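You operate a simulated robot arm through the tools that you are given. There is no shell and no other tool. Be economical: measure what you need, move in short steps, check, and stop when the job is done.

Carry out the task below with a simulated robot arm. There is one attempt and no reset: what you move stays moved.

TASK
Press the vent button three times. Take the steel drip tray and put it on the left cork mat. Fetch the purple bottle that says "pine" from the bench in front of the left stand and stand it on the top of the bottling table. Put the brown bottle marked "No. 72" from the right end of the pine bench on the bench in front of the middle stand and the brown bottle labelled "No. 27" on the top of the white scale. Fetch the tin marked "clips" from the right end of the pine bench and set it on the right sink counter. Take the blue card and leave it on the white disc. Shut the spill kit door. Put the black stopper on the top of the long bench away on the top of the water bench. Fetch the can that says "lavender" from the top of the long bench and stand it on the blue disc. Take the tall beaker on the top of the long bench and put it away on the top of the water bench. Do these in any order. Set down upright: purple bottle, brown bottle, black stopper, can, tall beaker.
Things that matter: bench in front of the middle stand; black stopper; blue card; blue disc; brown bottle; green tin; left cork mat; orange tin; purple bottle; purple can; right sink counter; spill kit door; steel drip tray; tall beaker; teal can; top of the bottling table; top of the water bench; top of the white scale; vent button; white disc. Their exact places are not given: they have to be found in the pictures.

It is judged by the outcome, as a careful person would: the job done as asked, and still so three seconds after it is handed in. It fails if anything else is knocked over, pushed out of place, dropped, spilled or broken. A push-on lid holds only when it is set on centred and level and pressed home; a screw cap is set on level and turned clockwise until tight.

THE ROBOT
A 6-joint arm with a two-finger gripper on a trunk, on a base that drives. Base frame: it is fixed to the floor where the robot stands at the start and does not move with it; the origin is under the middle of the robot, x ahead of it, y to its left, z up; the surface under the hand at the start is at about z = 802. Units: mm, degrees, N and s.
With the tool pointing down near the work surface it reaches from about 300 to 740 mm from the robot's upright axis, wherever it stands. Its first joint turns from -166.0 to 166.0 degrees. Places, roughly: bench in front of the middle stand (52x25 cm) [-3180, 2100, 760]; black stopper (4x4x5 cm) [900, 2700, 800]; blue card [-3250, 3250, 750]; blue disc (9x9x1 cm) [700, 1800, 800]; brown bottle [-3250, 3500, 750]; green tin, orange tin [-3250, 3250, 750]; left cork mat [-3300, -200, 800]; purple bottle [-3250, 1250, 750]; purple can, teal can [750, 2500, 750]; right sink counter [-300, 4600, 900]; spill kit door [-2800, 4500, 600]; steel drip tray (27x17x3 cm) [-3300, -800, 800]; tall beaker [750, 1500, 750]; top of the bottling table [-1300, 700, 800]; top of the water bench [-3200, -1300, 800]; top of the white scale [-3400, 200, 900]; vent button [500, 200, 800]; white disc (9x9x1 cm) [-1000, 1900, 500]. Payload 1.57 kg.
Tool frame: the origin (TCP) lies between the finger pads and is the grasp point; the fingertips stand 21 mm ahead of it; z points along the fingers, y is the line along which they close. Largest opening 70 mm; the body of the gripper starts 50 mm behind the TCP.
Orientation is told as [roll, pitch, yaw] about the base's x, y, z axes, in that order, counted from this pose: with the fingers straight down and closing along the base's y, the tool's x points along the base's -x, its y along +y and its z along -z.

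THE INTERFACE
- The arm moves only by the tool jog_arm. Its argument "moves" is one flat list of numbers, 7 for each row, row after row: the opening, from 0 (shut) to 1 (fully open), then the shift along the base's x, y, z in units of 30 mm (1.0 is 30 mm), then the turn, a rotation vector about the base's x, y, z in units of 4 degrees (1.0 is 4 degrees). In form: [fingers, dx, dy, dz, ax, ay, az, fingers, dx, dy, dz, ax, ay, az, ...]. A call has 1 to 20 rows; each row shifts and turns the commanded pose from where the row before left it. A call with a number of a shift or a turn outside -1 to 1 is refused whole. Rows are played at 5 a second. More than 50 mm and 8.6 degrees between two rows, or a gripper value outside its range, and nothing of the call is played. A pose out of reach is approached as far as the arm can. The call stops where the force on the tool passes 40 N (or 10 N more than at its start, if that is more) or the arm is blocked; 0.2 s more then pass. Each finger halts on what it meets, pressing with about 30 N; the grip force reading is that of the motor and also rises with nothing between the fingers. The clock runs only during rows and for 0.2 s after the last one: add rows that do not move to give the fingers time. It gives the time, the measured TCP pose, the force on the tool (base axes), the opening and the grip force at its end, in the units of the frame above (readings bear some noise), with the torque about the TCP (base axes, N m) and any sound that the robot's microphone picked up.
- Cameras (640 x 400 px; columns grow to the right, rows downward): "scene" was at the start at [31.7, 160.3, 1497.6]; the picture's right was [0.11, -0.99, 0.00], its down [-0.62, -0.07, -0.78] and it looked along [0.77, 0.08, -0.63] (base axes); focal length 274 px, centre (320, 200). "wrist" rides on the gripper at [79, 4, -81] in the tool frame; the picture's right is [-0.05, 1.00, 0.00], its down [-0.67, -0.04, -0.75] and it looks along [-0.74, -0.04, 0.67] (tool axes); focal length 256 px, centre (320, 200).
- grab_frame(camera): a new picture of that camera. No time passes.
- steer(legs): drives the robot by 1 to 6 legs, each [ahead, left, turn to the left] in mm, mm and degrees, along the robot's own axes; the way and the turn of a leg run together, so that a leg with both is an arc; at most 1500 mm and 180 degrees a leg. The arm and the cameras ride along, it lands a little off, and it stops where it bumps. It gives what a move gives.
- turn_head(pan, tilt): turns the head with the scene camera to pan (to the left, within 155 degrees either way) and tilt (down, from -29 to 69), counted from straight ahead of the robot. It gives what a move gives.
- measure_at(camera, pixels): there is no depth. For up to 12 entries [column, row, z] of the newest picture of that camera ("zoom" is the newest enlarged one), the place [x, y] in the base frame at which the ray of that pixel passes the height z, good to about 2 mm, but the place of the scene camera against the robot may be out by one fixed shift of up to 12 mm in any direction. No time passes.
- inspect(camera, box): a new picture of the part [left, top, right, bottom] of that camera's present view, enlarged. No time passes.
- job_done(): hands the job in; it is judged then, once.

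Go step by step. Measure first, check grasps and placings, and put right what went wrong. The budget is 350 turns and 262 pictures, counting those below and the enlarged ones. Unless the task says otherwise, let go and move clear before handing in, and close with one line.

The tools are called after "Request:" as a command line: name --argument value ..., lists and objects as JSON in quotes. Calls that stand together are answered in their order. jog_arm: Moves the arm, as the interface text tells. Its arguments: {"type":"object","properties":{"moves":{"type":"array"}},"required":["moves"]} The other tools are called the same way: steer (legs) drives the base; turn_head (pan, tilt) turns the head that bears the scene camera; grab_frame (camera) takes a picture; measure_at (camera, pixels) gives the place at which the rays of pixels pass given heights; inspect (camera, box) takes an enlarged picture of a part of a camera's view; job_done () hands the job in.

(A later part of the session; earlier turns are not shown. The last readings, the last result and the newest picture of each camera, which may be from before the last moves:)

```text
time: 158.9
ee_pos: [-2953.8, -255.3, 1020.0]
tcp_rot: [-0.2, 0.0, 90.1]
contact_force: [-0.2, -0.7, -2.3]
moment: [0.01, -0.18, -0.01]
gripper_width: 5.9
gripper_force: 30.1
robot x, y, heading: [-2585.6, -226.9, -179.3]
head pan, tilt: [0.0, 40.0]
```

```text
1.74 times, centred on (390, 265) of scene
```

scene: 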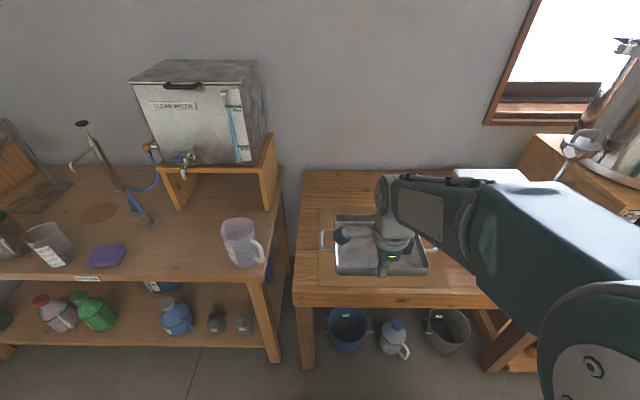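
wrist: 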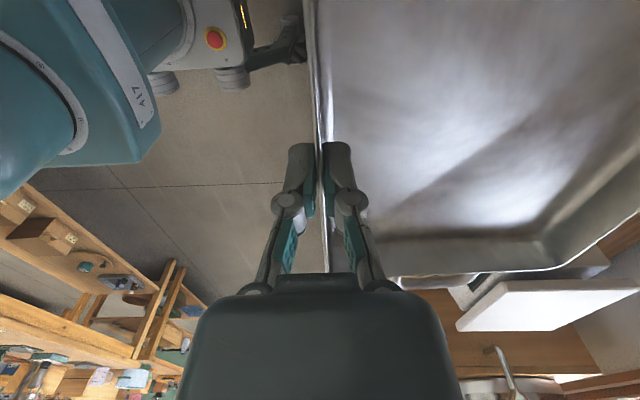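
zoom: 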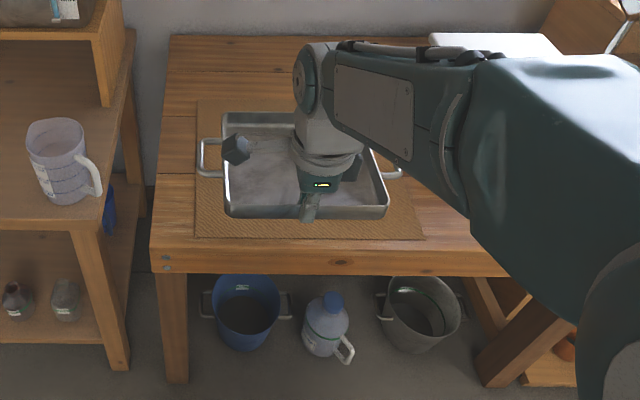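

Mat centre ≈(-3250,-219). I'll drive 100 mm closer, extend, and lower the tray partway.

Request:
steer --legs '[[100, 0, 0]]'

Request:
jog_arm --moves '[0, -0.7, 0.25, -0.5, 0, 0, 0, 0, -0.7, 0.25, -0.5, 0, 0, 0, 0, -0.7, 0.25, -0.5, 0, 0, 0, 0, -0.7, 0.25, -0.5, 0, 0, 0, 0, -0.7, 0.2, -0.5, 0, 0, 0, 0, -0.3, 0, -0.5, 0, 0, 0, 0, 0, 0, -0.5, 0, 0, 0, 0, 0, 0, -0.5, 0, 0, 0, 0, 0, 0, 0, 0, 0, 0]'

Request:
grab_frame --camera "scene"

Request:
grab_frame --camera "wrist"

```text
time: 160.0
ee_pos: [-3053.6, -254.0, 1020.4]
tcp_rot: [-0.2, 0.1, 90.1]
contact_force: [-0.9, 0.2, -1.3]
moment: [0.0, -0.17, 0.0]
gripper_width: 6.1
gripper_force: 30.1
robot x, y, heading: [-2688.3, -228.4, -179.3]
head pan, tilt: [0.0, 40.0]
```

```text
time: 162.0
ee_pos: [-3167.3, -218.1, 900.0]
tcp_rot: [-0.2, 0.0, 90.0]
contact_force: [-0.3, -0.1, -1.5]
moment: [0.0, -0.15, 0.03]
gripper_width: 5.9
gripper_force: 30.2
robot x, y, heading: [-2682.3, -223.2, -179.3]
head pan, tilt: [0.0, 40.0]
```

```text
191 pictures are left
```

scene: 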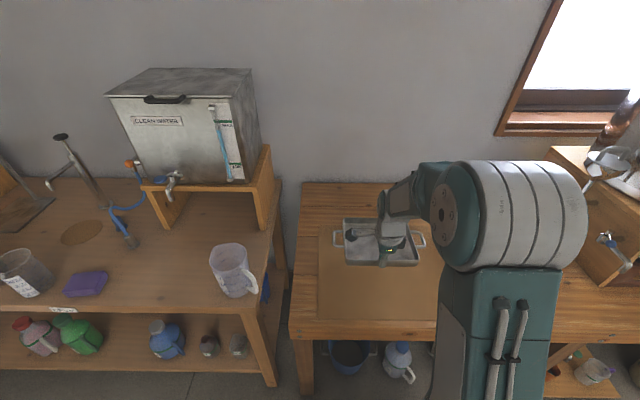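

```text
190 pictures are left
```

wrist: 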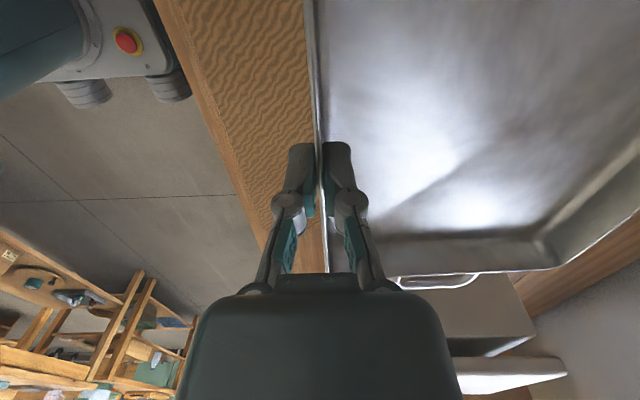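

Request:
measure_at --camera "scene" --pixels '[[318, 319, 760], [320, 232, 760], [318, 319, 800], [320, 232, 800], [437, 319, 760], [450, 233, 760]]'

Request:
inspect --camera "wrist" --box '[150, 0, 330, 270]'

Request:
inspect --camera "scene" --box '[290, 210, 460, 340]'

```text
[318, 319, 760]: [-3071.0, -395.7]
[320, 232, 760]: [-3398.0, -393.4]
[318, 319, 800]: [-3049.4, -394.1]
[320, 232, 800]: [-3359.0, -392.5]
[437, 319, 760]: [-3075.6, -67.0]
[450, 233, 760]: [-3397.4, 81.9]
```

```text
1.48 times, centred on (240, 135) of wrist
```

zoom: 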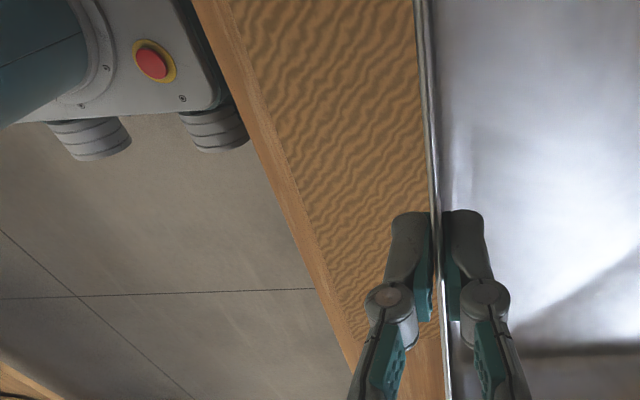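

```text
3.08 times, centred on (375, 275) of scene
```

zoom: 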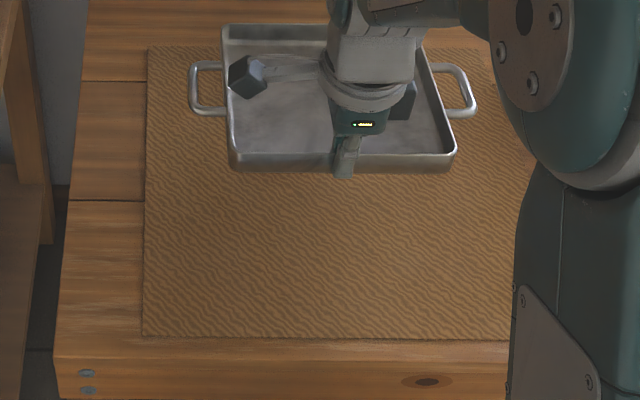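

Request:
measure_at --camera "wrist" --pixels '[[219.7, 108, 740], [219.7, 108, 760], [219.7, 108, 780], [219.7, 108, 800]]'

Request:
measure_at --camera "scene" --pixels '[[317, 319, 780], [319, 225.6, 780]]'

```text
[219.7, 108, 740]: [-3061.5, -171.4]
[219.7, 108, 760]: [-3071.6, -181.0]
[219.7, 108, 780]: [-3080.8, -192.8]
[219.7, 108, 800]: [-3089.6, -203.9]
```

```text
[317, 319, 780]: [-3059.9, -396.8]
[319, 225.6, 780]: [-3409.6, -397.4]
```

Mat height ≈760, centre ≈(-3249,-208). I'll shift 10 mm right and lower.

Request:
jog_arm --moves '[0, 0, 0.33, -0.6, 0, 0, 0, 0, 0, 0, -0.7, 0, 0, 0, 0, 0, 0, -0.7, 0, 0, 0, 0, 0, 0, -0.6, 0, 0, 0, 0, 0, 0, -0.3, 0, 0, 0, 0, 0, 0, -0.15, 0, 0, 0, 0, 0, 0, -0.15, 0, 0, 0, 0, 0, 0, -0.15, 0, 0, 0, 0, 0, 0, 0, 0, 0, 0]'

Request:
inspect --camera "scene" --box '[290, 210, 460, 340]'

```text
time: 164.0
ee_pos: [-3167.1, -207.7, 799.4]
tcp_rot: [-0.2, 0.0, 90.1]
contact_force: [-0.5, -0.2, -2.2]
moment: [0.01, -0.12, 0.02]
gripper_width: 6.2
gripper_force: 29.3
robot x, y, heading: [-2682.5, -229.1, -179.2]
head pan, tilt: [0.0, 40.0]
```

```text
3.08 times, centred on (375, 275) of scene
```

zoom: 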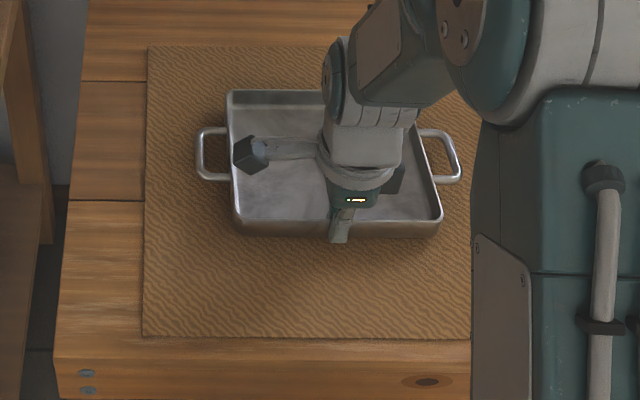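

Well within the mat. Small steps down to contact.

Request:
jog_arm --moves '[0, 0, 0, -0.12, 0, 0, 0, 0, 0, 0, -0.12, 0, 0, 0, 0, 0, 0, -0.1, 0, 0, 0, 0, 0, 0, -0.1, 0, 0, 0, 0, 0, 0, 0, 0, 0, 0]'

```text
time: 165.2
ee_pos: [-3167.8, -207.9, 788.5]
tcp_rot: [0.1, -0.1, 90.2]
contact_force: [-2.5, 1.6, 26.2]
moment: [0.04, 0.05, 0.01]
gripper_width: 5.9
gripper_force: 29.7
robot x, y, heading: [-2685.8, -221.8, -178.9]
head pan, tilt: [0.0, 40.0]
```

Contact. I'll ease, release, and rise.

Request:
jog_arm --moves '[0, 0, 0, 0.07, 0, 0, 0, 0.2, 0, 0, 0, 0, 0, 0, 0.5, 0, 0, 0, 0, 0, 0, 0.5, 0, 0, 0, 0, 0, 0, 0.5, 0, 0, 0.6, 0, 0, 0, 0.5, 0, 0, 0.9, 0, 0, 0, 0.5, 0, 0, 1, 0, 0, 1, 0.5, 0.3, 0, 1, 0, 0, 1, 0.5, 0.3, 0, 1, 0, 0, 1, 0.5, 0.3, 0, 1, 0, 0, 1, 0.5, 0.3, 0, 1, 0, 0, 1, 0.5, 0.3, 0, 1, 0, 0, 1, 0.5, 0.3, 0, 1, 0, 0, 1, 0.5, 0.3, 0, 1, 0, 0, 1, 0.5, 0.3, 0, 1, 0, 0, 1, 0.5, 0.3, 0, 1, 0, 0, 1, 0.5, 0.3, 0, 1, 0, 0, 1]'

Request:
jog_arm --moves '[0.8, 0.3, 0, 0, 0, 0, 1, 0.8, 0.3, 0, 0, 0, 0, 1, 0.8, 0.3, 0, 0, 0, 0, 1, 0.8, 0, 0, 0, 0, 0, 1, 0.8, 0, 0, 0, 0, 0, 1, 0.8, 0, 0, 0, 0, 0, 1, 0.8, 0, 0, 0, 0, 0, 1, 0.8, 0, 0, 0, 0, 0, 1, 0.8, 0, 0, 0, 0, 0, 1, 0.8, 0, 0, 0, 0, 0, 1, 0.8, 0, 0, 0, 0, 0, 1, 0.8, 0, 0, 0, 0, 0, 0.5]'

Request:
grab_frame --camera "scene"

Request:
turn_head --pan -70 --tilt 25

Request:
grab_frame --camera "scene"

```text
time: 168.8
ee_pos: [-3075.8, -208.0, 1163.8]
tcp_rot: [-0.2, 0.2, 134.1]
contact_force: [-0.1, 0.1, -0.6]
moment: [0.01, 0.02, -0.01]
gripper_width: 35.1
gripper_force: 0.1
robot x, y, heading: [-2686.1, -225.7, -179.3]
head pan, tilt: [0.0, 40.0]
```

```text
time: 171.4
ee_pos: [-3049.9, -208.7, 1164.5]
tcp_rot: [-0.2, 0.1, -179.9]
contact_force: [0.5, -0.8, 0.4]
moment: [0.0, -0.01, 0.01]
gripper_width: 55.9
gripper_force: 0.0
robot x, y, heading: [-2682.6, -225.8, -179.4]
head pan, tilt: [0.0, 40.0]
```

```text
186 pictures are left
```

scene: 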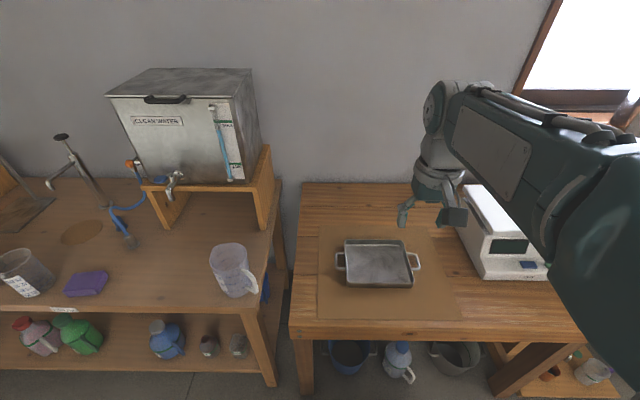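

```text
time: 172.8
ee_pos: [-3049.3, -208.4, 1164.7]
tcp_rot: [-0.2, 0.1, -179.9]
contact_force: [0.5, 0.4, -0.3]
moment: [0.01, -0.01, 0.01]
gripper_width: 56.1
gripper_force: 0.1
robot x, y, heading: [-2689.5, -225.0, -179.1]
head pan, tilt: [-70.0, 25.0]
```

```text
185 pictures are left
```

scene: 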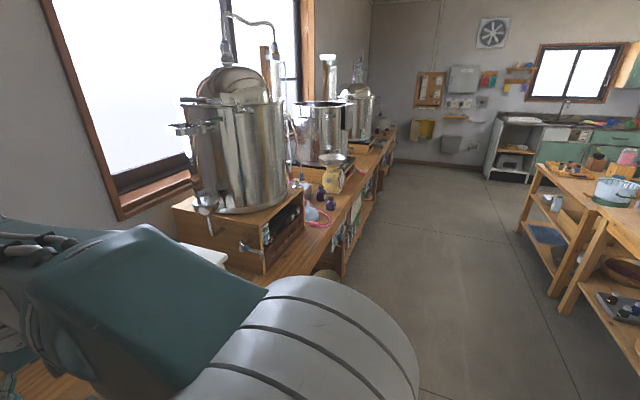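

The tray sits on the mat. Next, the purple bottle at (-3250,1250): back off 120 mm and strafe right.

Request:
steer --legs '[[-150, 0, 0], [0, -1450, 0]]'

Request:
turn_head --pan 0 --tilt 35

Request:
grab_frame --camera "scene"

Request:
grab_frame --camera "wrist"

```text
time: 180.9
ee_pos: [-2915.5, 1229.2, 1164.3]
tcp_rot: [-0.1, 0.1, 180.1]
contact_force: [0.1, 0.9, 0.1]
moment: [-0.02, 0.0, 0.0]
gripper_width: 55.9
gripper_force: 0.0
robot x, y, heading: [-2550.7, 1213.1, -179.5]
head pan, tilt: [-70.0, 25.0]
```

```text
time: 182.4
ee_pos: [-2916.7, 1228.7, 1163.8]
tcp_rot: [-0.2, 0.0, 180.0]
contact_force: [0.6, 0.1, 0.2]
moment: [0.01, -0.04, -0.04]
gripper_width: 55.9
gripper_force: 0.0
robot x, y, heading: [-2551.6, 1210.5, -179.2]
head pan, tilt: [0.0, 35.0]
```

```text
184 pictures are left
```

scene: 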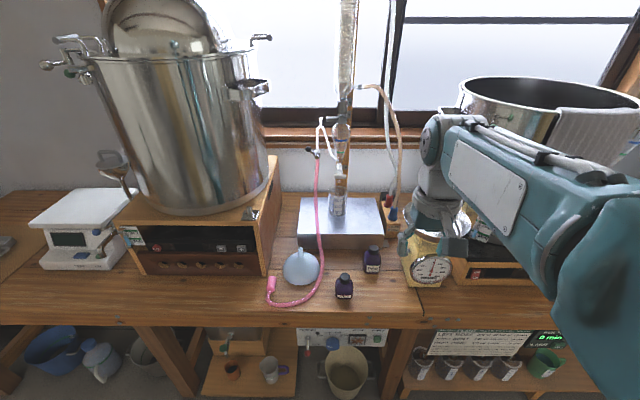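

```text
183 pictures are left
```

wrist: 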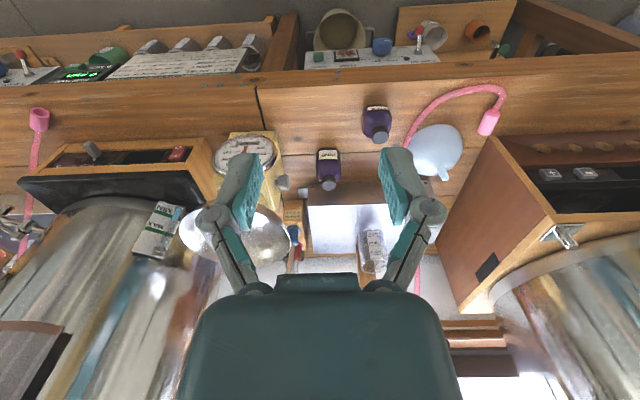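

Request:
inspect --camera "scene" --box '[320, 235, 400, 305]'

Request:
inspect --camera "wrist" --box '[300, 90, 400, 200]'

Request:
measure_at --camera "scene" --pixels '[[344, 298, 755], [372, 271, 755], [344, 277, 830], [372, 248, 830]]'

Request:
measure_at --camera "wrist" --pixels '[[375, 108, 755], [327, 150, 755], [381, 137, 830], [327, 185, 830]]'

```text
5.71 times, centred on (360, 270) of scene
```

zoom: 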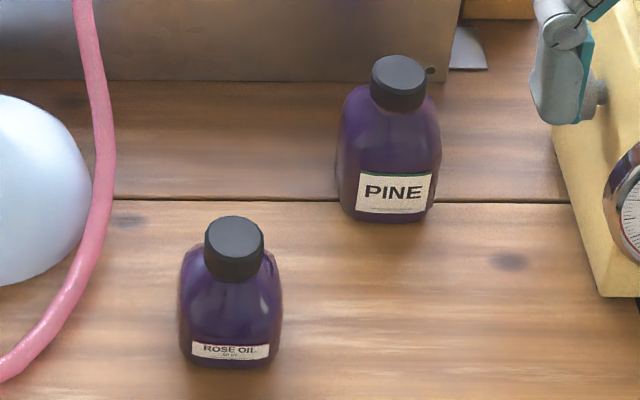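

```text
3.64 times, centred on (350, 145) of wrist
```

zoom: 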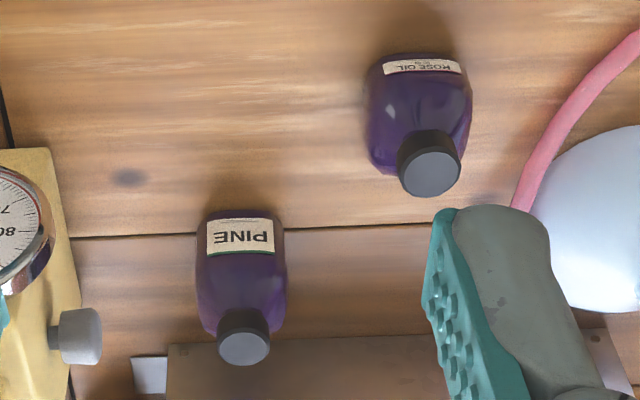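

```text
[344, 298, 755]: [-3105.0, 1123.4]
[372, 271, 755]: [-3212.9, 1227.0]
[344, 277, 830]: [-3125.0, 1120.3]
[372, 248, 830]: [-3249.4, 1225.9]
```

```text
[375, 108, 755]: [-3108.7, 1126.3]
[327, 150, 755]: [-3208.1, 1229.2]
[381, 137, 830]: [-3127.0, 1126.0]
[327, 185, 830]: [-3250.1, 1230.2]
```

The back purple bottle reads PINE, at about (-3235,1229). I'll drive 150 mm closer and bring the hand above it.

Request:
steer --legs '[[150, 0, 0]]'

Request:
jog_arm --moves '[1, -0.8, 0, -0.7, 0, 0, 0, 1, -0.8, 0, -0.7, 0, 0, 0, 1, -0.8, 0, -0.7, 0, 0, 0, 1, -0.8, 0, -0.7, 0, 0, 0, 1, -0.5, 0, -0.7, 0, 0, 0, 1, 0, 0, -0.7, 0, 0, 0, 1, 0, 0, -0.7, 0, 0, 0, 1, 0, 0, 0, 0, 0, 0]'

Request:
grab_frame --camera "wrist"

```text
time: 183.7
ee_pos: [-3066.2, 1228.1, 1164.6]
tcp_rot: [-0.1, 0.1, 179.9]
contact_force: [0.5, 0.0, 0.9]
moment: [0.0, 0.0, 0.02]
gripper_width: 56.1
gripper_force: 0.2
robot x, y, heading: [-2701.0, 1212.1, -179.3]
head pan, tilt: [0.0, 35.0]
```

```text
time: 185.5
ee_pos: [-3177.5, 1226.9, 1016.6]
tcp_rot: [-0.2, 0.1, 180.0]
contact_force: [-0.9, 0.0, -0.7]
moment: [0.02, -0.01, 0.01]
gripper_width: 70.0
gripper_force: 0.0
robot x, y, heading: [-2704.3, 1208.7, -179.4]
head pan, tilt: [0.0, 35.0]
```

```text
180 pictures are left
```

wrist: 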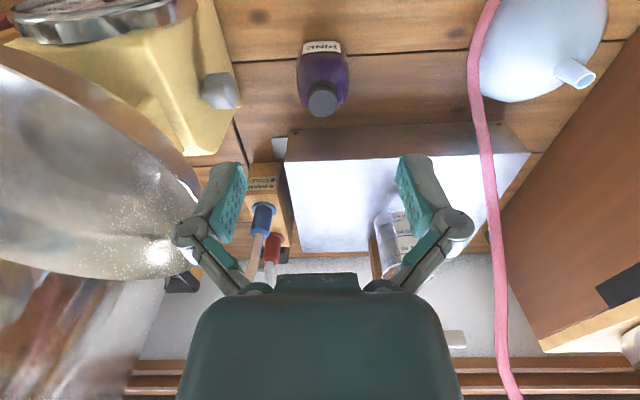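

Request:
measure_at --camera "wrist" --pixels '[[322, 42, 755], [323, 104, 830], [323, 104, 820], [296, 70, 790], [349, 70, 790], [240, 90, 820], [200, 180, 920], [190, 150, 850], [466, 60, 760]]'

Request:
grab_frame --camera "scene"

```text
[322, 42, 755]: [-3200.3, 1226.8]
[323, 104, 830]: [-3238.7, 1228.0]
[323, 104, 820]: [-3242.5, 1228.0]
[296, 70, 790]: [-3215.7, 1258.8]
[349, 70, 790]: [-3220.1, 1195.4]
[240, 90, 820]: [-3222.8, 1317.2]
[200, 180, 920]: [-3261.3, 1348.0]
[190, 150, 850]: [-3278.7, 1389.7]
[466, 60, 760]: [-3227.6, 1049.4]
```

```text
179 pictures are left
```

scene: 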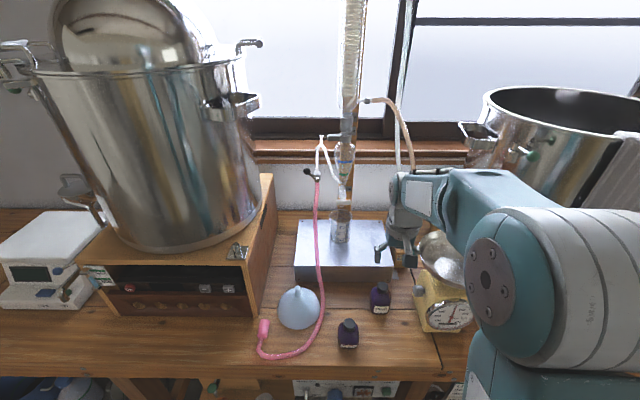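

Request:
jog_arm --moves '[1, -0.7, 0, -0.7, 0, 0, 0, 1, -0.7, 0, -0.7, 0, 0, 0, 1, -0.5, 0.03, -0.7, 0, 0, 0, 1, 0, 0, 0, 0, 0, 0]'

Request:
grab_frame --camera "wrist"

Request:
inspect --camera "wrist" --box '[230, 0, 410, 160]'

Request:
inspect --camera "scene" --box '[330, 220, 440, 330]'

```text
time: 186.5
ee_pos: [-3234.7, 1228.4, 955.4]
tcp_rot: [-0.2, 0.1, 180.0]
contact_force: [-0.1, -0.6, -1.0]
moment: [0.0, 0.0, -0.01]
gripper_width: 70.0
gripper_force: 0.0
robot x, y, heading: [-2700.3, 1210.3, -179.5]
head pan, tilt: [0.0, 35.0]
```

```text
178 pictures are left
```

wrist: 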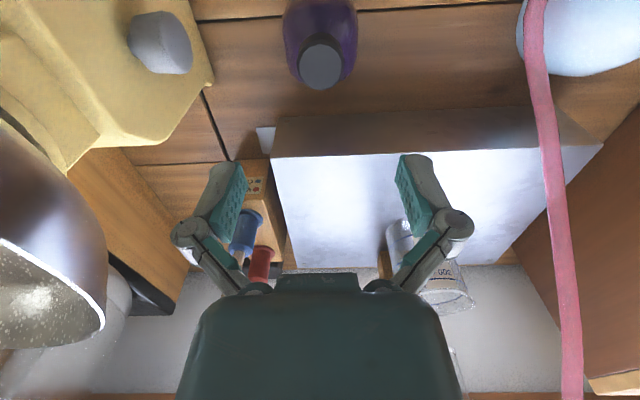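

```text
2.50 times, centred on (320, 80) of wrist
```

zoom: 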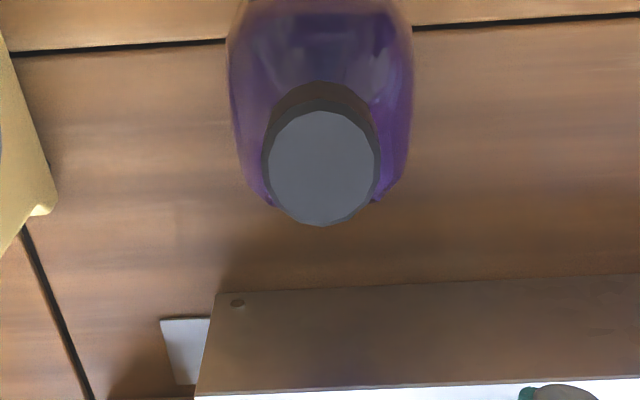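

```text
3.64 times, centred on (385, 275) of scene
```

zoom: 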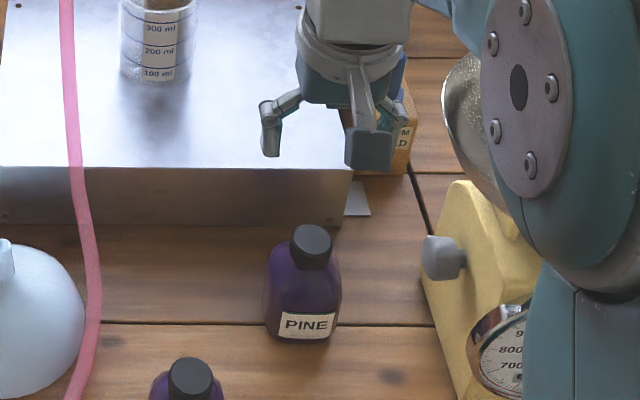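

Request:
measure_at --camera "wrist" --pixels '[[320.5, 66, 820], [320.5, 66, 830], [320.5, 66, 840], [320.5, 66, 850], [284, 30, 790], [356, 30, 790], [297, 66, 840], [344, 66, 840]]'

Request:
measure_at --camera "zoom" --pixels '[[312, 240, 820], [312, 240, 830], [312, 240, 840], [312, 240, 850], [300, 342, 755]]'

```text
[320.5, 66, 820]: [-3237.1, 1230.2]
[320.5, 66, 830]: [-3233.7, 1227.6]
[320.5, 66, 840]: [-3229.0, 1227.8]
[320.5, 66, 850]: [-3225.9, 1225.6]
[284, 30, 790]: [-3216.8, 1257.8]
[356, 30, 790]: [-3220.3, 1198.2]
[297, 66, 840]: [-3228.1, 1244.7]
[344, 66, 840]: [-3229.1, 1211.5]
```

```text
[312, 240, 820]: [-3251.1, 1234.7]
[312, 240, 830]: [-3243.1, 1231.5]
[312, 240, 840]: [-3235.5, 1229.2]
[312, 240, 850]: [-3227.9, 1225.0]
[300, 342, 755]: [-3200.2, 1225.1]
```

Cap centre ≈(-3232,1228), top ≈838, Ø33; the body at Ø60 leaves no palm clearance, so I'll grip the cap. Descending to z 832.

Request:
jog_arm --moves '[0.75, 0.08, 0, -0.8, 0, 0, 0, 0.75, 0, 0, -0.8, 0, 0, 0, 0.75, 0, 0, -0.8, 0, 0, 0, 0.75, 0, 0, -0.8, 0, 0, 0, 0.75, 0, 0, -0.5, 0, 0, 0, 0.75, 0, 0, -0.4, 0, 0, 0, 0.75, 0, 0, 0, 0, 0, 0]'

Request:
grab_frame --camera "wrist"

Request:
inspect --camera "scene" --box '[330, 220, 440, 330]'

```text
time: 188.1
ee_pos: [-3232.2, 1227.9, 830.5]
tcp_rot: [-0.3, 0.0, 180.0]
contact_force: [-0.4, -1.7, 3.4]
moment: [-0.04, 0.01, 0.0]
gripper_width: 54.7
gripper_force: 29.8
robot x, y, heading: [-2697.6, 1211.9, -179.5]
head pan, tilt: [0.0, 35.0]
```

```text
175 pictures are left
```

wrist: 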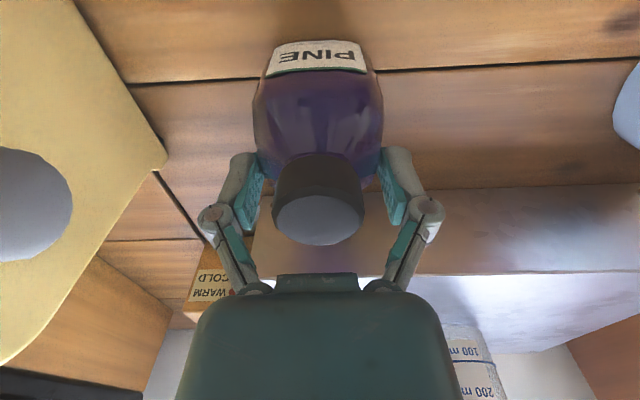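

```text
3.64 times, centred on (385, 275) of scene
```

zoom: 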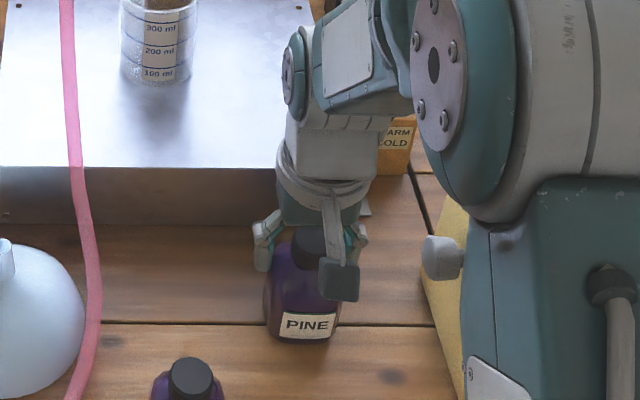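

The fingers rest on the shoulder (54.7 mm), and there's palm room. I'll open fully, descend ~20 mm, and grip the body.

Request:
jog_arm --moves '[1, 0, 0, 0.1, 0, 0, 0, 1, 0, 0, 0, 0, 0, 0, 1, 0, 0, -0.3, 0, 0, 0, 1, 0, 0, -0.3, 0, 0, 0, 1, 0, 0, -0.15, 0, 0, 0, 0.7, 0, 0, 0, 0, 0, 0, 0, 0, 0, 0, 0, 0, 0, 0, 0, 0, 0, 0, 0, 0]'

Request:
grab_frame --camera "wrist"

```text
time: 189.9
ee_pos: [-3232.8, 1230.1, 810.7]
tcp_rot: [-0.2, 0.2, 180.0]
contact_force: [0.7, -0.4, 7.9]
moment: [-0.16, -0.11, -0.04]
gripper_width: 57.3
gripper_force: 30.3
robot x, y, heading: [-2696.4, 1208.6, -179.3]
head pan, tilt: [0.0, 35.0]
```

```text
173 pictures are left
```

wrist: 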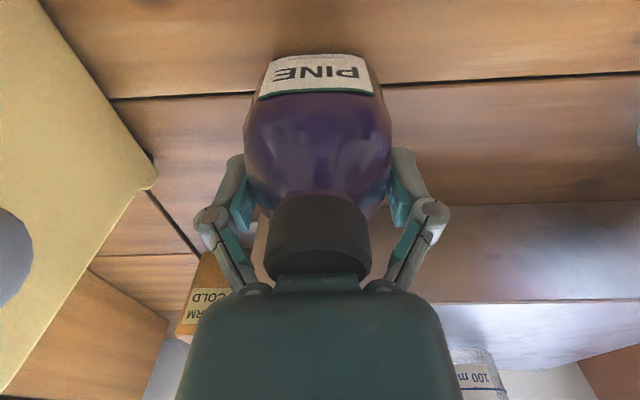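

Gripped at 57 mm. Test lift.

Request:
jog_arm --moves '[0, 0, 0, 0.2, 0, 0, 0, 0, 0, 0, 0.4, 0, 0, 0, 0, 0, 0, 0.5, 0, 0, 0, 0, 0, 0, 0, 0, 0, 0]'

Request:
grab_frame --camera "wrist"

Request:
inspect --camera "scene" --box '[330, 220, 440, 330]'

```text
time: 190.9
ee_pos: [-3231.7, 1228.2, 844.1]
tcp_rot: [-0.2, 0.2, 180.0]
contact_force: [0.4, 0.0, -3.0]
moment: [0.03, 0.02, -0.01]
gripper_width: 57.2
gripper_force: 29.9
robot x, y, heading: [-2699.5, 1209.9, -179.4]
head pan, tilt: [0.0, 35.0]
```

```text
172 pictures are left
```

wrist: 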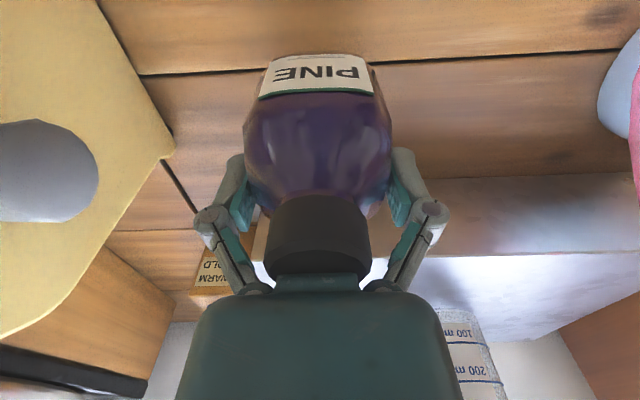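

```text
3.64 times, centred on (385, 275) of scene
```

zoom: 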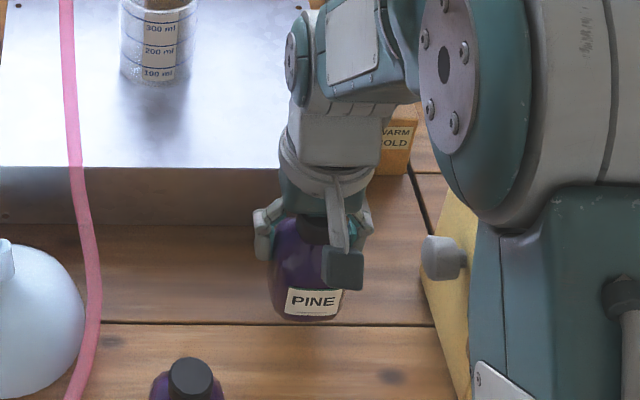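

Held securely. I'll raise, retract, back away and turn to face the bottling table.

Request:
jog_arm --moves '[0, 0, 0, 1, 0, 0, 0, 0, 0, 0, 1, 0, 0, 0, 0, 0, 0, 1, 0, 0, 0, 0, 0, 0, 1, 0, 0, 0, 0, 0.8, 0, 1, 0, 0, 0, 0, 0.8, 0, 1, 0, 0, 0, 0, 0.8, 0, 1, 0, 0, 0, 0, 0.8, 0, 0.5, 0, 0, 0, 0, 0.8, 0, 0, 0, 0, 0, 0, 0.8, 0, 0, 0, 0, 0, 0, 0.8, 0, 0, 0, 0, 0]'

Request:
steer --legs '[[-400, 0, 0], [0, 0, 180]]'

Request:
turn_head --pan 0 --tilt 30

Request:
grab_frame --camera "scene"

```text
time: 193.3
ee_pos: [-3063.8, 1227.8, 1069.9]
tcp_rot: [-0.3, 0.1, 179.9]
contact_force: [-0.6, 1.3, -2.6]
moment: [0.0, 0.03, 0.0]
gripper_width: 57.6
gripper_force: 29.9
robot x, y, heading: [-2699.7, 1213.4, -179.2]
head pan, tilt: [0.0, 35.0]
```

```text
time: 203.2
ee_pos: [-1941.5, 1207.0, 1070.4]
tcp_rot: [-0.3, 0.1, 1.3]
contact_force: [-0.3, 0.4, -2.6]
moment: [-0.01, -0.02, -0.01]
gripper_width: 57.6
gripper_force: 30.2
robot x, y, heading: [-2302.6, 1213.9, 2.2]
head pan, tilt: [0.0, 35.0]
```

```text
time: 203.9
ee_pos: [-1941.0, 1206.0, 1070.6]
tcp_rot: [-0.2, 0.2, 1.5]
contact_force: [0.3, -0.1, -2.5]
moment: [0.0, -0.01, 0.0]
gripper_width: 57.3
gripper_force: 29.5
robot x, y, heading: [-2305.7, 1218.6, 2.5]
head pan, tilt: [0.0, 30.0]
```

```text
170 pictures are left
```

scene: 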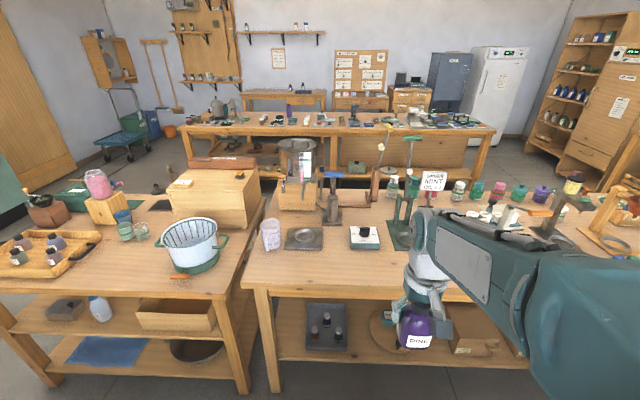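

The bottling table's near strip around (315,265) is free. I'll measure it.

Request:
measure_at --camera "scene" --pixels '[[315, 265, 802], [245, 283, 802], [400, 290, 802], [303, 250, 802], [365, 249, 802], [270, 250, 802], [400, 248, 802]]'

Request:
inspect --camera "scene" --box '[230, 190, 460, 300]'

```text
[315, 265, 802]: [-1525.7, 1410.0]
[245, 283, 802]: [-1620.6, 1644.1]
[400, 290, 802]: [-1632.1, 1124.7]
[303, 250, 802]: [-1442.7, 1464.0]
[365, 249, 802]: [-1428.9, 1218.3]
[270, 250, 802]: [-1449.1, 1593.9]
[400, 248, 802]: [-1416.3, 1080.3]
```

```text
2.78 times, centred on (345, 245) of scene
```

zoom: 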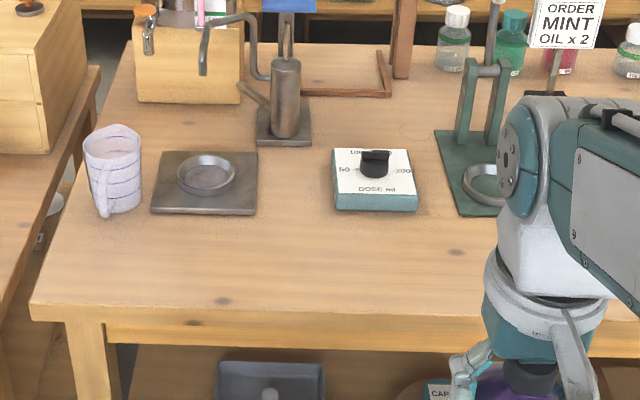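

Free strip x -1620..-1450 around y≈1330. I'll drive ahead 320 and left 100, then extend.

Request:
steer --legs '[[310, 100, -2]]'

Request:
turn_head --pan 5 --tilt 45

Request:
jog_arm --moves '[0, 0.6, 0, -0.5, 0, 0, 0, 0, 0.6, 0, -0.5, 0, 0, 0, 0, 0.6, 0, -0.5, 0, 0, 0, 0, 0.6, 0, -0.5, 0, 0, 0, 0, 0, 0, -0.5, 0, 0, 0, 0, 0, 0, -0.5, 0, 0, 0, 0, 0, 0, -0.5, 0, 0, 0]'

Request:
grab_frame --camera "scene"

Request:
grab_frame --camera "wrist"

```text
time: 206.0
ee_pos: [-1638.3, 1297.8, 1070.4]
tcp_rot: [-0.1, 0.0, -0.7]
contact_force: [0.2, 1.2, -1.7]
moment: [0.05, -0.04, 0.02]
gripper_width: 57.5
gripper_force: 30.0
robot x, y, heading: [-1999.7, 1321.7, 0.2]
head pan, tilt: [0.0, 30.0]
```

```text
time: 206.8
ee_pos: [-1636.1, 1298.0, 1070.5]
tcp_rot: [-0.1, 0.0, -0.7]
contact_force: [-0.2, -0.3, -3.5]
moment: [0.01, -0.04, -0.05]
gripper_width: 57.5
gripper_force: 29.9
robot x, y, heading: [-2001.5, 1318.8, 0.1]
head pan, tilt: [5.0, 45.0]
```

```text
time: 208.4
ee_pos: [-1563.9, 1299.0, 964.8]
tcp_rot: [-0.2, 0.1, -0.6]
contact_force: [0.0, 0.4, -1.7]
moment: [-0.01, -0.01, 0.02]
gripper_width: 57.2
gripper_force: 30.3
robot x, y, heading: [-2002.0, 1322.7, 0.0]
head pan, tilt: [5.0, 45.0]
```

```text
168 pictures are left
```

scene: 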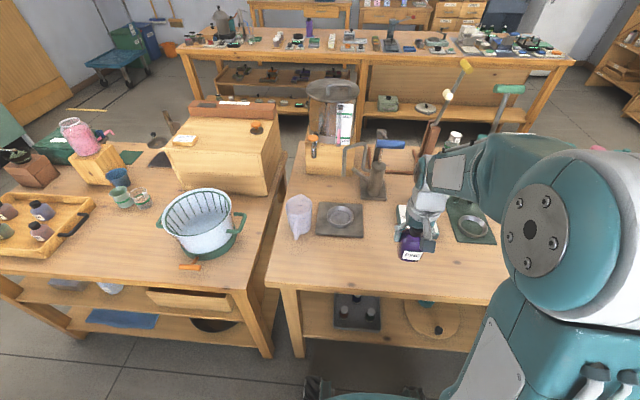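

```text
167 pictures are left
```

wrist: 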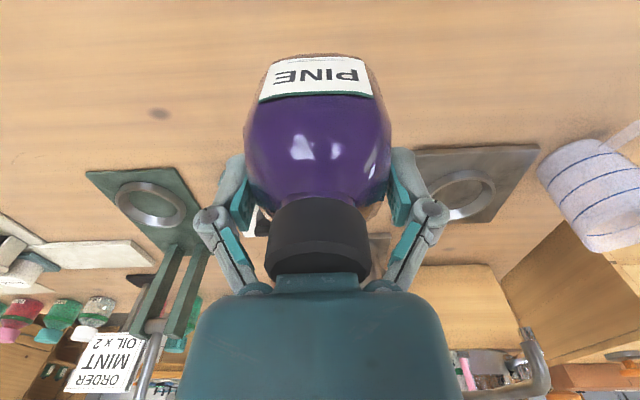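

Good spot. I'll nudge +20 mm in x and lower with force watch.

Request:
jog_arm --moves '[0, 0.7, 0, -0.7, 0, 0, 0, 0, 0, 0, -0.7, 0, 0, 0, 0, 0, 0, -0.6, 0, 0, 0, 0, 0, 0, -0.5, 0, 0, 0, 0, 0, 0, -0.2, 0, 0, 0, 0, 0, 0, -0.15, 0, 0, 0, 0, 0, 0, -0.1, 0, 0, 0, 0, 0, 0, 0, 0, 0, 0]'

Request:
inspect --camera "scene" --box '[340, 180, 480, 300]'

```text
time: 210.2
ee_pos: [-1544.4, 1297.6, 875.7]
tcp_rot: [-0.2, 0.1, -0.6]
contact_force: [0.8, -0.4, -3.3]
moment: [-0.01, 0.0, 0.07]
gripper_width: 57.5
gripper_force: 30.0
robot x, y, heading: [-2002.9, 1321.9, 0.1]
head pan, tilt: [5.0, 45.0]
```

```text
3.33 times, centred on (410, 240) of scene
```

zoom: 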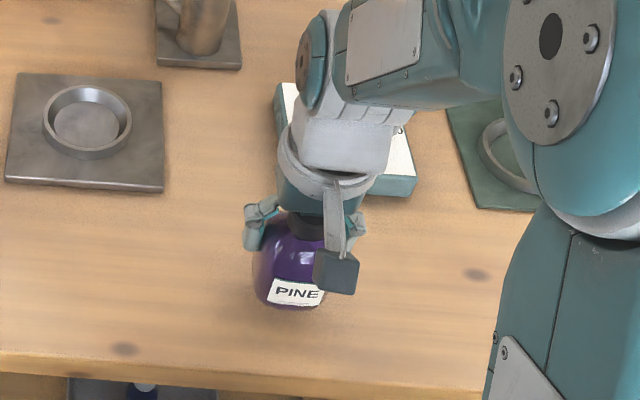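

Request:
jog_arm --moves '[0, 0, 0, -0.2, 0, 0, 0, 0, 0, 0, -0.15, 0, 0, 0, 0, 0, 0, -0.1, 0, 0, 0, 0, 0, 0, -0.1, 0, 0, 0, 0, 0, 0, 0, 0, 0, 0]'

```text
time: 211.4
ee_pos: [-1545.2, 1298.7, 861.1]
tcp_rot: [-0.2, 0.1, -0.5]
contact_force: [-0.3, 0.3, -1.5]
moment: [0.03, -0.01, 0.02]
gripper_width: 57.3
gripper_force: 30.1
robot x, y, heading: [-1998.9, 1320.0, 0.3]
head pan, tilt: [5.0, 45.0]
```

Request:
jog_arm --moves '[0, 0, 0, -0.1, 0, 0, 0, 0, 0, 0, -0.1, 0, 0, 0, 0, 0, 0, -0.08, 0, 0, 0, 0, 0, 0, 0, 0, 0, 0]'

Request:
inspect --camera "scene" --box '[340, 180, 480, 300]'

```text
time: 212.4
ee_pos: [-1543.9, 1298.3, 852.6]
tcp_rot: [-0.2, 0.0, -0.6]
contact_force: [-2.9, 0.8, 7.8]
moment: [0.19, 0.13, 0.07]
gripper_width: 57.6
gripper_force: 29.5
robot x, y, heading: [-1996.6, 1320.6, 0.1]
head pan, tilt: [5.0, 45.0]
```

```text
3.33 times, centred on (410, 240) of scene
```

zoom: 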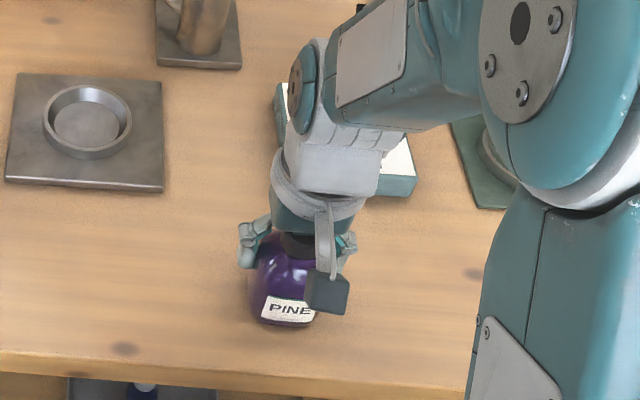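

Contact (+7.8 N). I'll release and rise.

Request:
jog_arm --moves '[0.9, 0, 0, 0, 0, 0, 0, 1, 0, 0, 0, 0, 0, 0, 1, 0, 0, 0, 0, 0, 0, 1, 0, 0, 0.5, 0, 0, 0, 1, 0, 0, 0.8, 0, 0, 0, 1, 0, 0, 1, 0, 0, 0, 1, 0, 0, 1, 0, 0, 0, 1, -0.5, 0, 1, 0, 0, 0, 1, -0.8, 0, 1, 0, 0, 0, 1, -0.8, 0, 1, 0, 0, 0, 1, -0.8, 0, 1, 0, 0, 0, 1, -0.8, 0, 0.5, 0, 0, 0]'

Request:
grab_frame --camera "scene"

```text
time: 215.0
ee_pos: [-1655.4, 1299.2, 1086.6]
tcp_rot: [-0.3, 0.0, -0.7]
contact_force: [-0.5, -1.5, 0.5]
moment: [-0.02, 0.04, -0.01]
gripper_width: 69.8
gripper_force: 0.0
robot x, y, heading: [-2001.2, 1322.4, 0.2]
head pan, tilt: [5.0, 45.0]
```

```text
164 pictures are left
```

scene: 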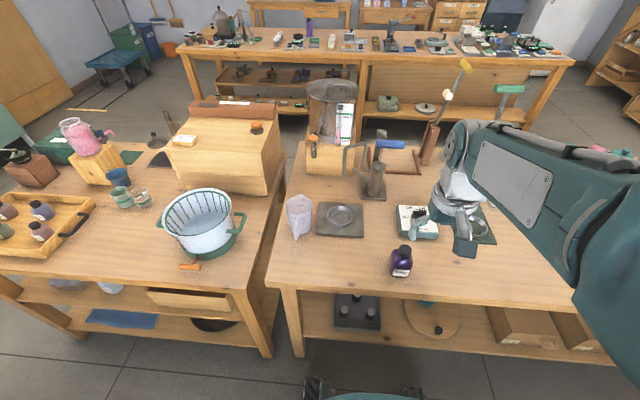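

The bottle stands upright. Next I go to the right end of the pine bench (y≈3350), turning back to face it.

Request:
steer --legs '[[-400, 0, 0], [0, 0, 180], [0, -1500, 0], [0, -530, 0]]'

Request:
turn_head --pan 0 --tilt 30

Request:
grab_frame --camera "scene"

```text
time: 234.5
ee_pos: [-2707.1, 3376.3, 1086.1]
tcp_rot: [-0.3, 0.1, 178.5]
contact_force: [0.5, -0.3, 0.1]
moment: [0.05, -0.01, 0.01]
gripper_width: 69.7
gripper_force: 0.0
robot x, y, heading: [-2365.0, 3354.2, 179.5]
head pan, tilt: [5.0, 45.0]
```

```text
time: 235.3
ee_pos: [-2706.7, 3376.5, 1085.4]
tcp_rot: [-0.2, 0.0, 178.6]
contact_force: [0.0, 0.0, 0.5]
moment: [0.01, 0.01, 0.0]
gripper_width: 69.9
gripper_force: 0.1
robot x, y, heading: [-2364.1, 3350.4, 179.4]
head pan, tilt: [0.0, 30.0]
```

```text
163 pictures are left
```

scene: 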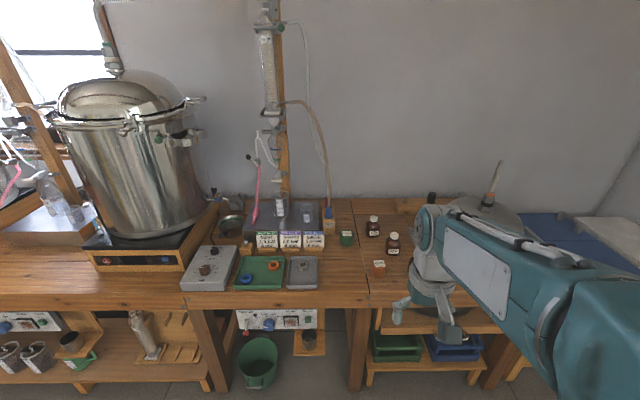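

Request:
inspect --camera "scene" --box '[220, 190, 440, 300]'

Request:
inspect --camera "scene" --box '[330, 205, 420, 280]'

Request:
measure_at --camera "zoom" --pixels '[[305, 215, 755], [455, 345, 755], [345, 455, 755], [120, 275, 755]]'

```text
2.91 times, centred on (330, 245) of scene
```

zoom: 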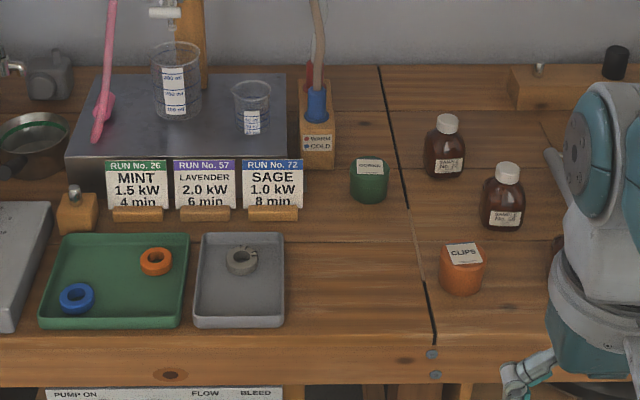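

```text
5.33 times, centred on (375, 242) of scene
```

zoom: 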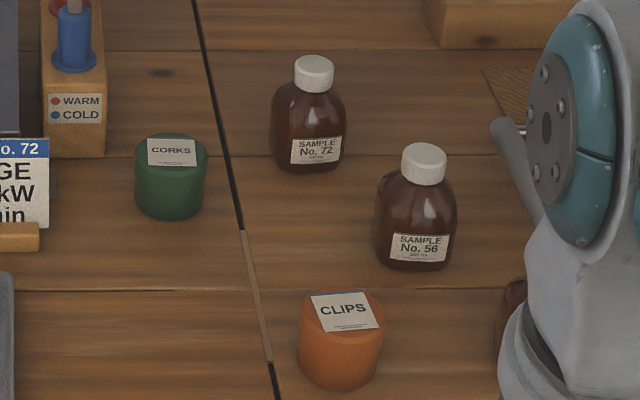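

```text
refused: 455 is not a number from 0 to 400
```

No. 72 is at zoom (310,115), CLIPS is the orange tin, and the blue card is SAGE. There's something brown behind the arm; I'll measure, then shift the arm to see it.

Request:
measure_at --camera "zoom" --pixels '[[305, 172, 755], [314, 66, 840], [410, 268, 755], [340, 388, 755], [340, 310, 800], [515, 305, 755]]'

Request:
jog_arm --moves '[1, 0, -1, 0.5, 0, 0, 0, 1, 0, -1, 0.5, 0, 0, 0, 1, 0, -1, 0.5, 0, 0, 0, 1, 0, -1, 0.5, 0, 0, 0, 1, 0, -1, 0.5, 0, 0, 0, 1, 0, -1, 0.5, 0, 0, 0, 1, 0, -1, 0, 0, 0, 0]'

Request:
grab_frame --camera "scene"

```text
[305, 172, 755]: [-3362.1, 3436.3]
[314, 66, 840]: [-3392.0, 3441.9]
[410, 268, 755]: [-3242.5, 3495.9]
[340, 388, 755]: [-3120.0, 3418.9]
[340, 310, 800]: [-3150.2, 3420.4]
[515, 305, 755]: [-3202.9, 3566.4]
```

```text
time: 236.9
ee_pos: [-2706.9, 3168.0, 1175.0]
tcp_rot: [-0.2, 0.2, 178.6]
contact_force: [0.3, -0.4, 0.7]
moment: [0.01, -0.01, 0.0]
gripper_width: 70.3
gripper_force: 0.1
robot x, y, heading: [-2366.8, 3350.8, 179.2]
head pan, tilt: [0.0, 30.0]
```

```text
160 pictures are left
```

scene: 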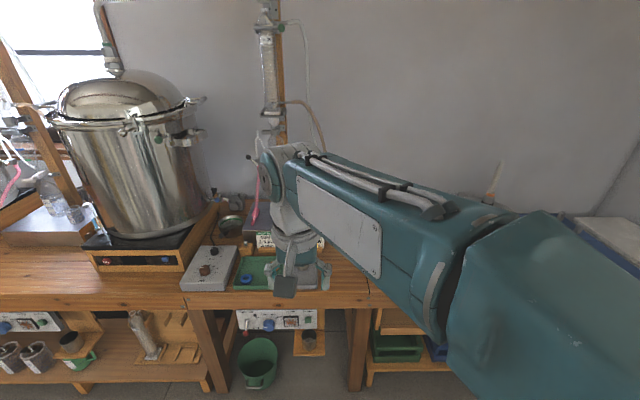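

The arm blocks more that way. I'll swing it right instead and use the wrist camera too.

Request:
jog_arm --moves '[1, 0, 1, 0, 0, 0, 0, 1, 0, 1, 0, 0, 0, 0, 1, 0, 1, 0, 0, 0, 0, 1, 0, 1, 0, 0, 0, 0, 1, 0, 1, 0, 0, 0, 0, 1, 0, 1, 0, 0, 0, 0, 1, 0, 1, 0, 0, 0, 0, 1, 0, 1, 0, 0, 0, 0, 1, 0, 1, 0, 0, 0, 0, 1, 0, 1, 0, 0, 0, 0, 1, 0, 1, 0, 0, 0, 0, 1, 0, 1, 0, 0, 0, 0, 1, 0, 1, 0, 0, 0, 0, 1, 0, 1, 0, 0, 0, 0, 1, 0, 1, 0, 0, 0, 0, 1, 0, 1, 0, 0, 0, 0]'

Request:
grab_frame --camera "scene"

Request:
inspect --camera "scene" --box '[340, 190, 500, 300]'

Request:
grab_frame --camera "wrist"

```text
time: 240.3
ee_pos: [-2706.8, 3650.2, 1176.0]
tcp_rot: [-0.1, 0.1, 178.6]
contact_force: [0.0, 0.0, 0.0]
moment: [0.0, -0.01, -0.01]
gripper_width: 70.1
gripper_force: 0.0
robot x, y, heading: [-2362.3, 3350.5, 179.4]
head pan, tilt: [0.0, 30.0]
```

```text
159 pictures are left
```

scene: 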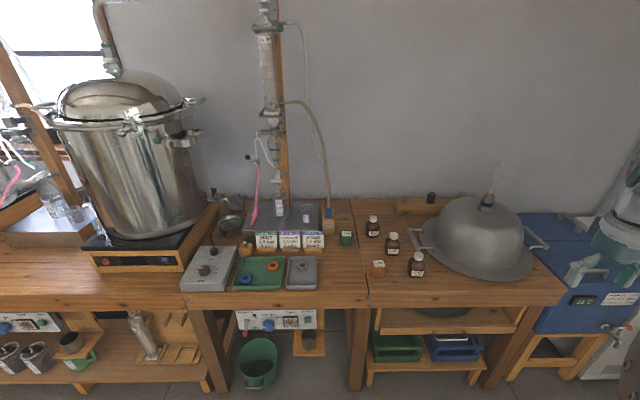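

```text
3.64 times, centred on (420, 245) of scene
```

zoom: 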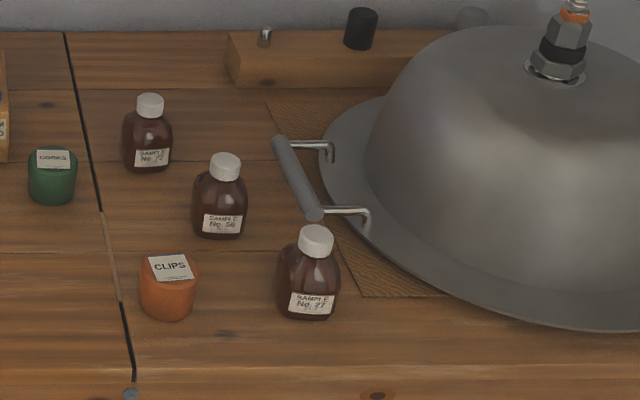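

```text
157 pictures are left
```

wrist: 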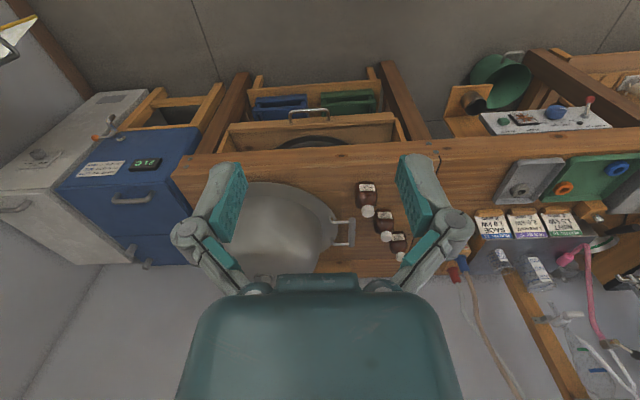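

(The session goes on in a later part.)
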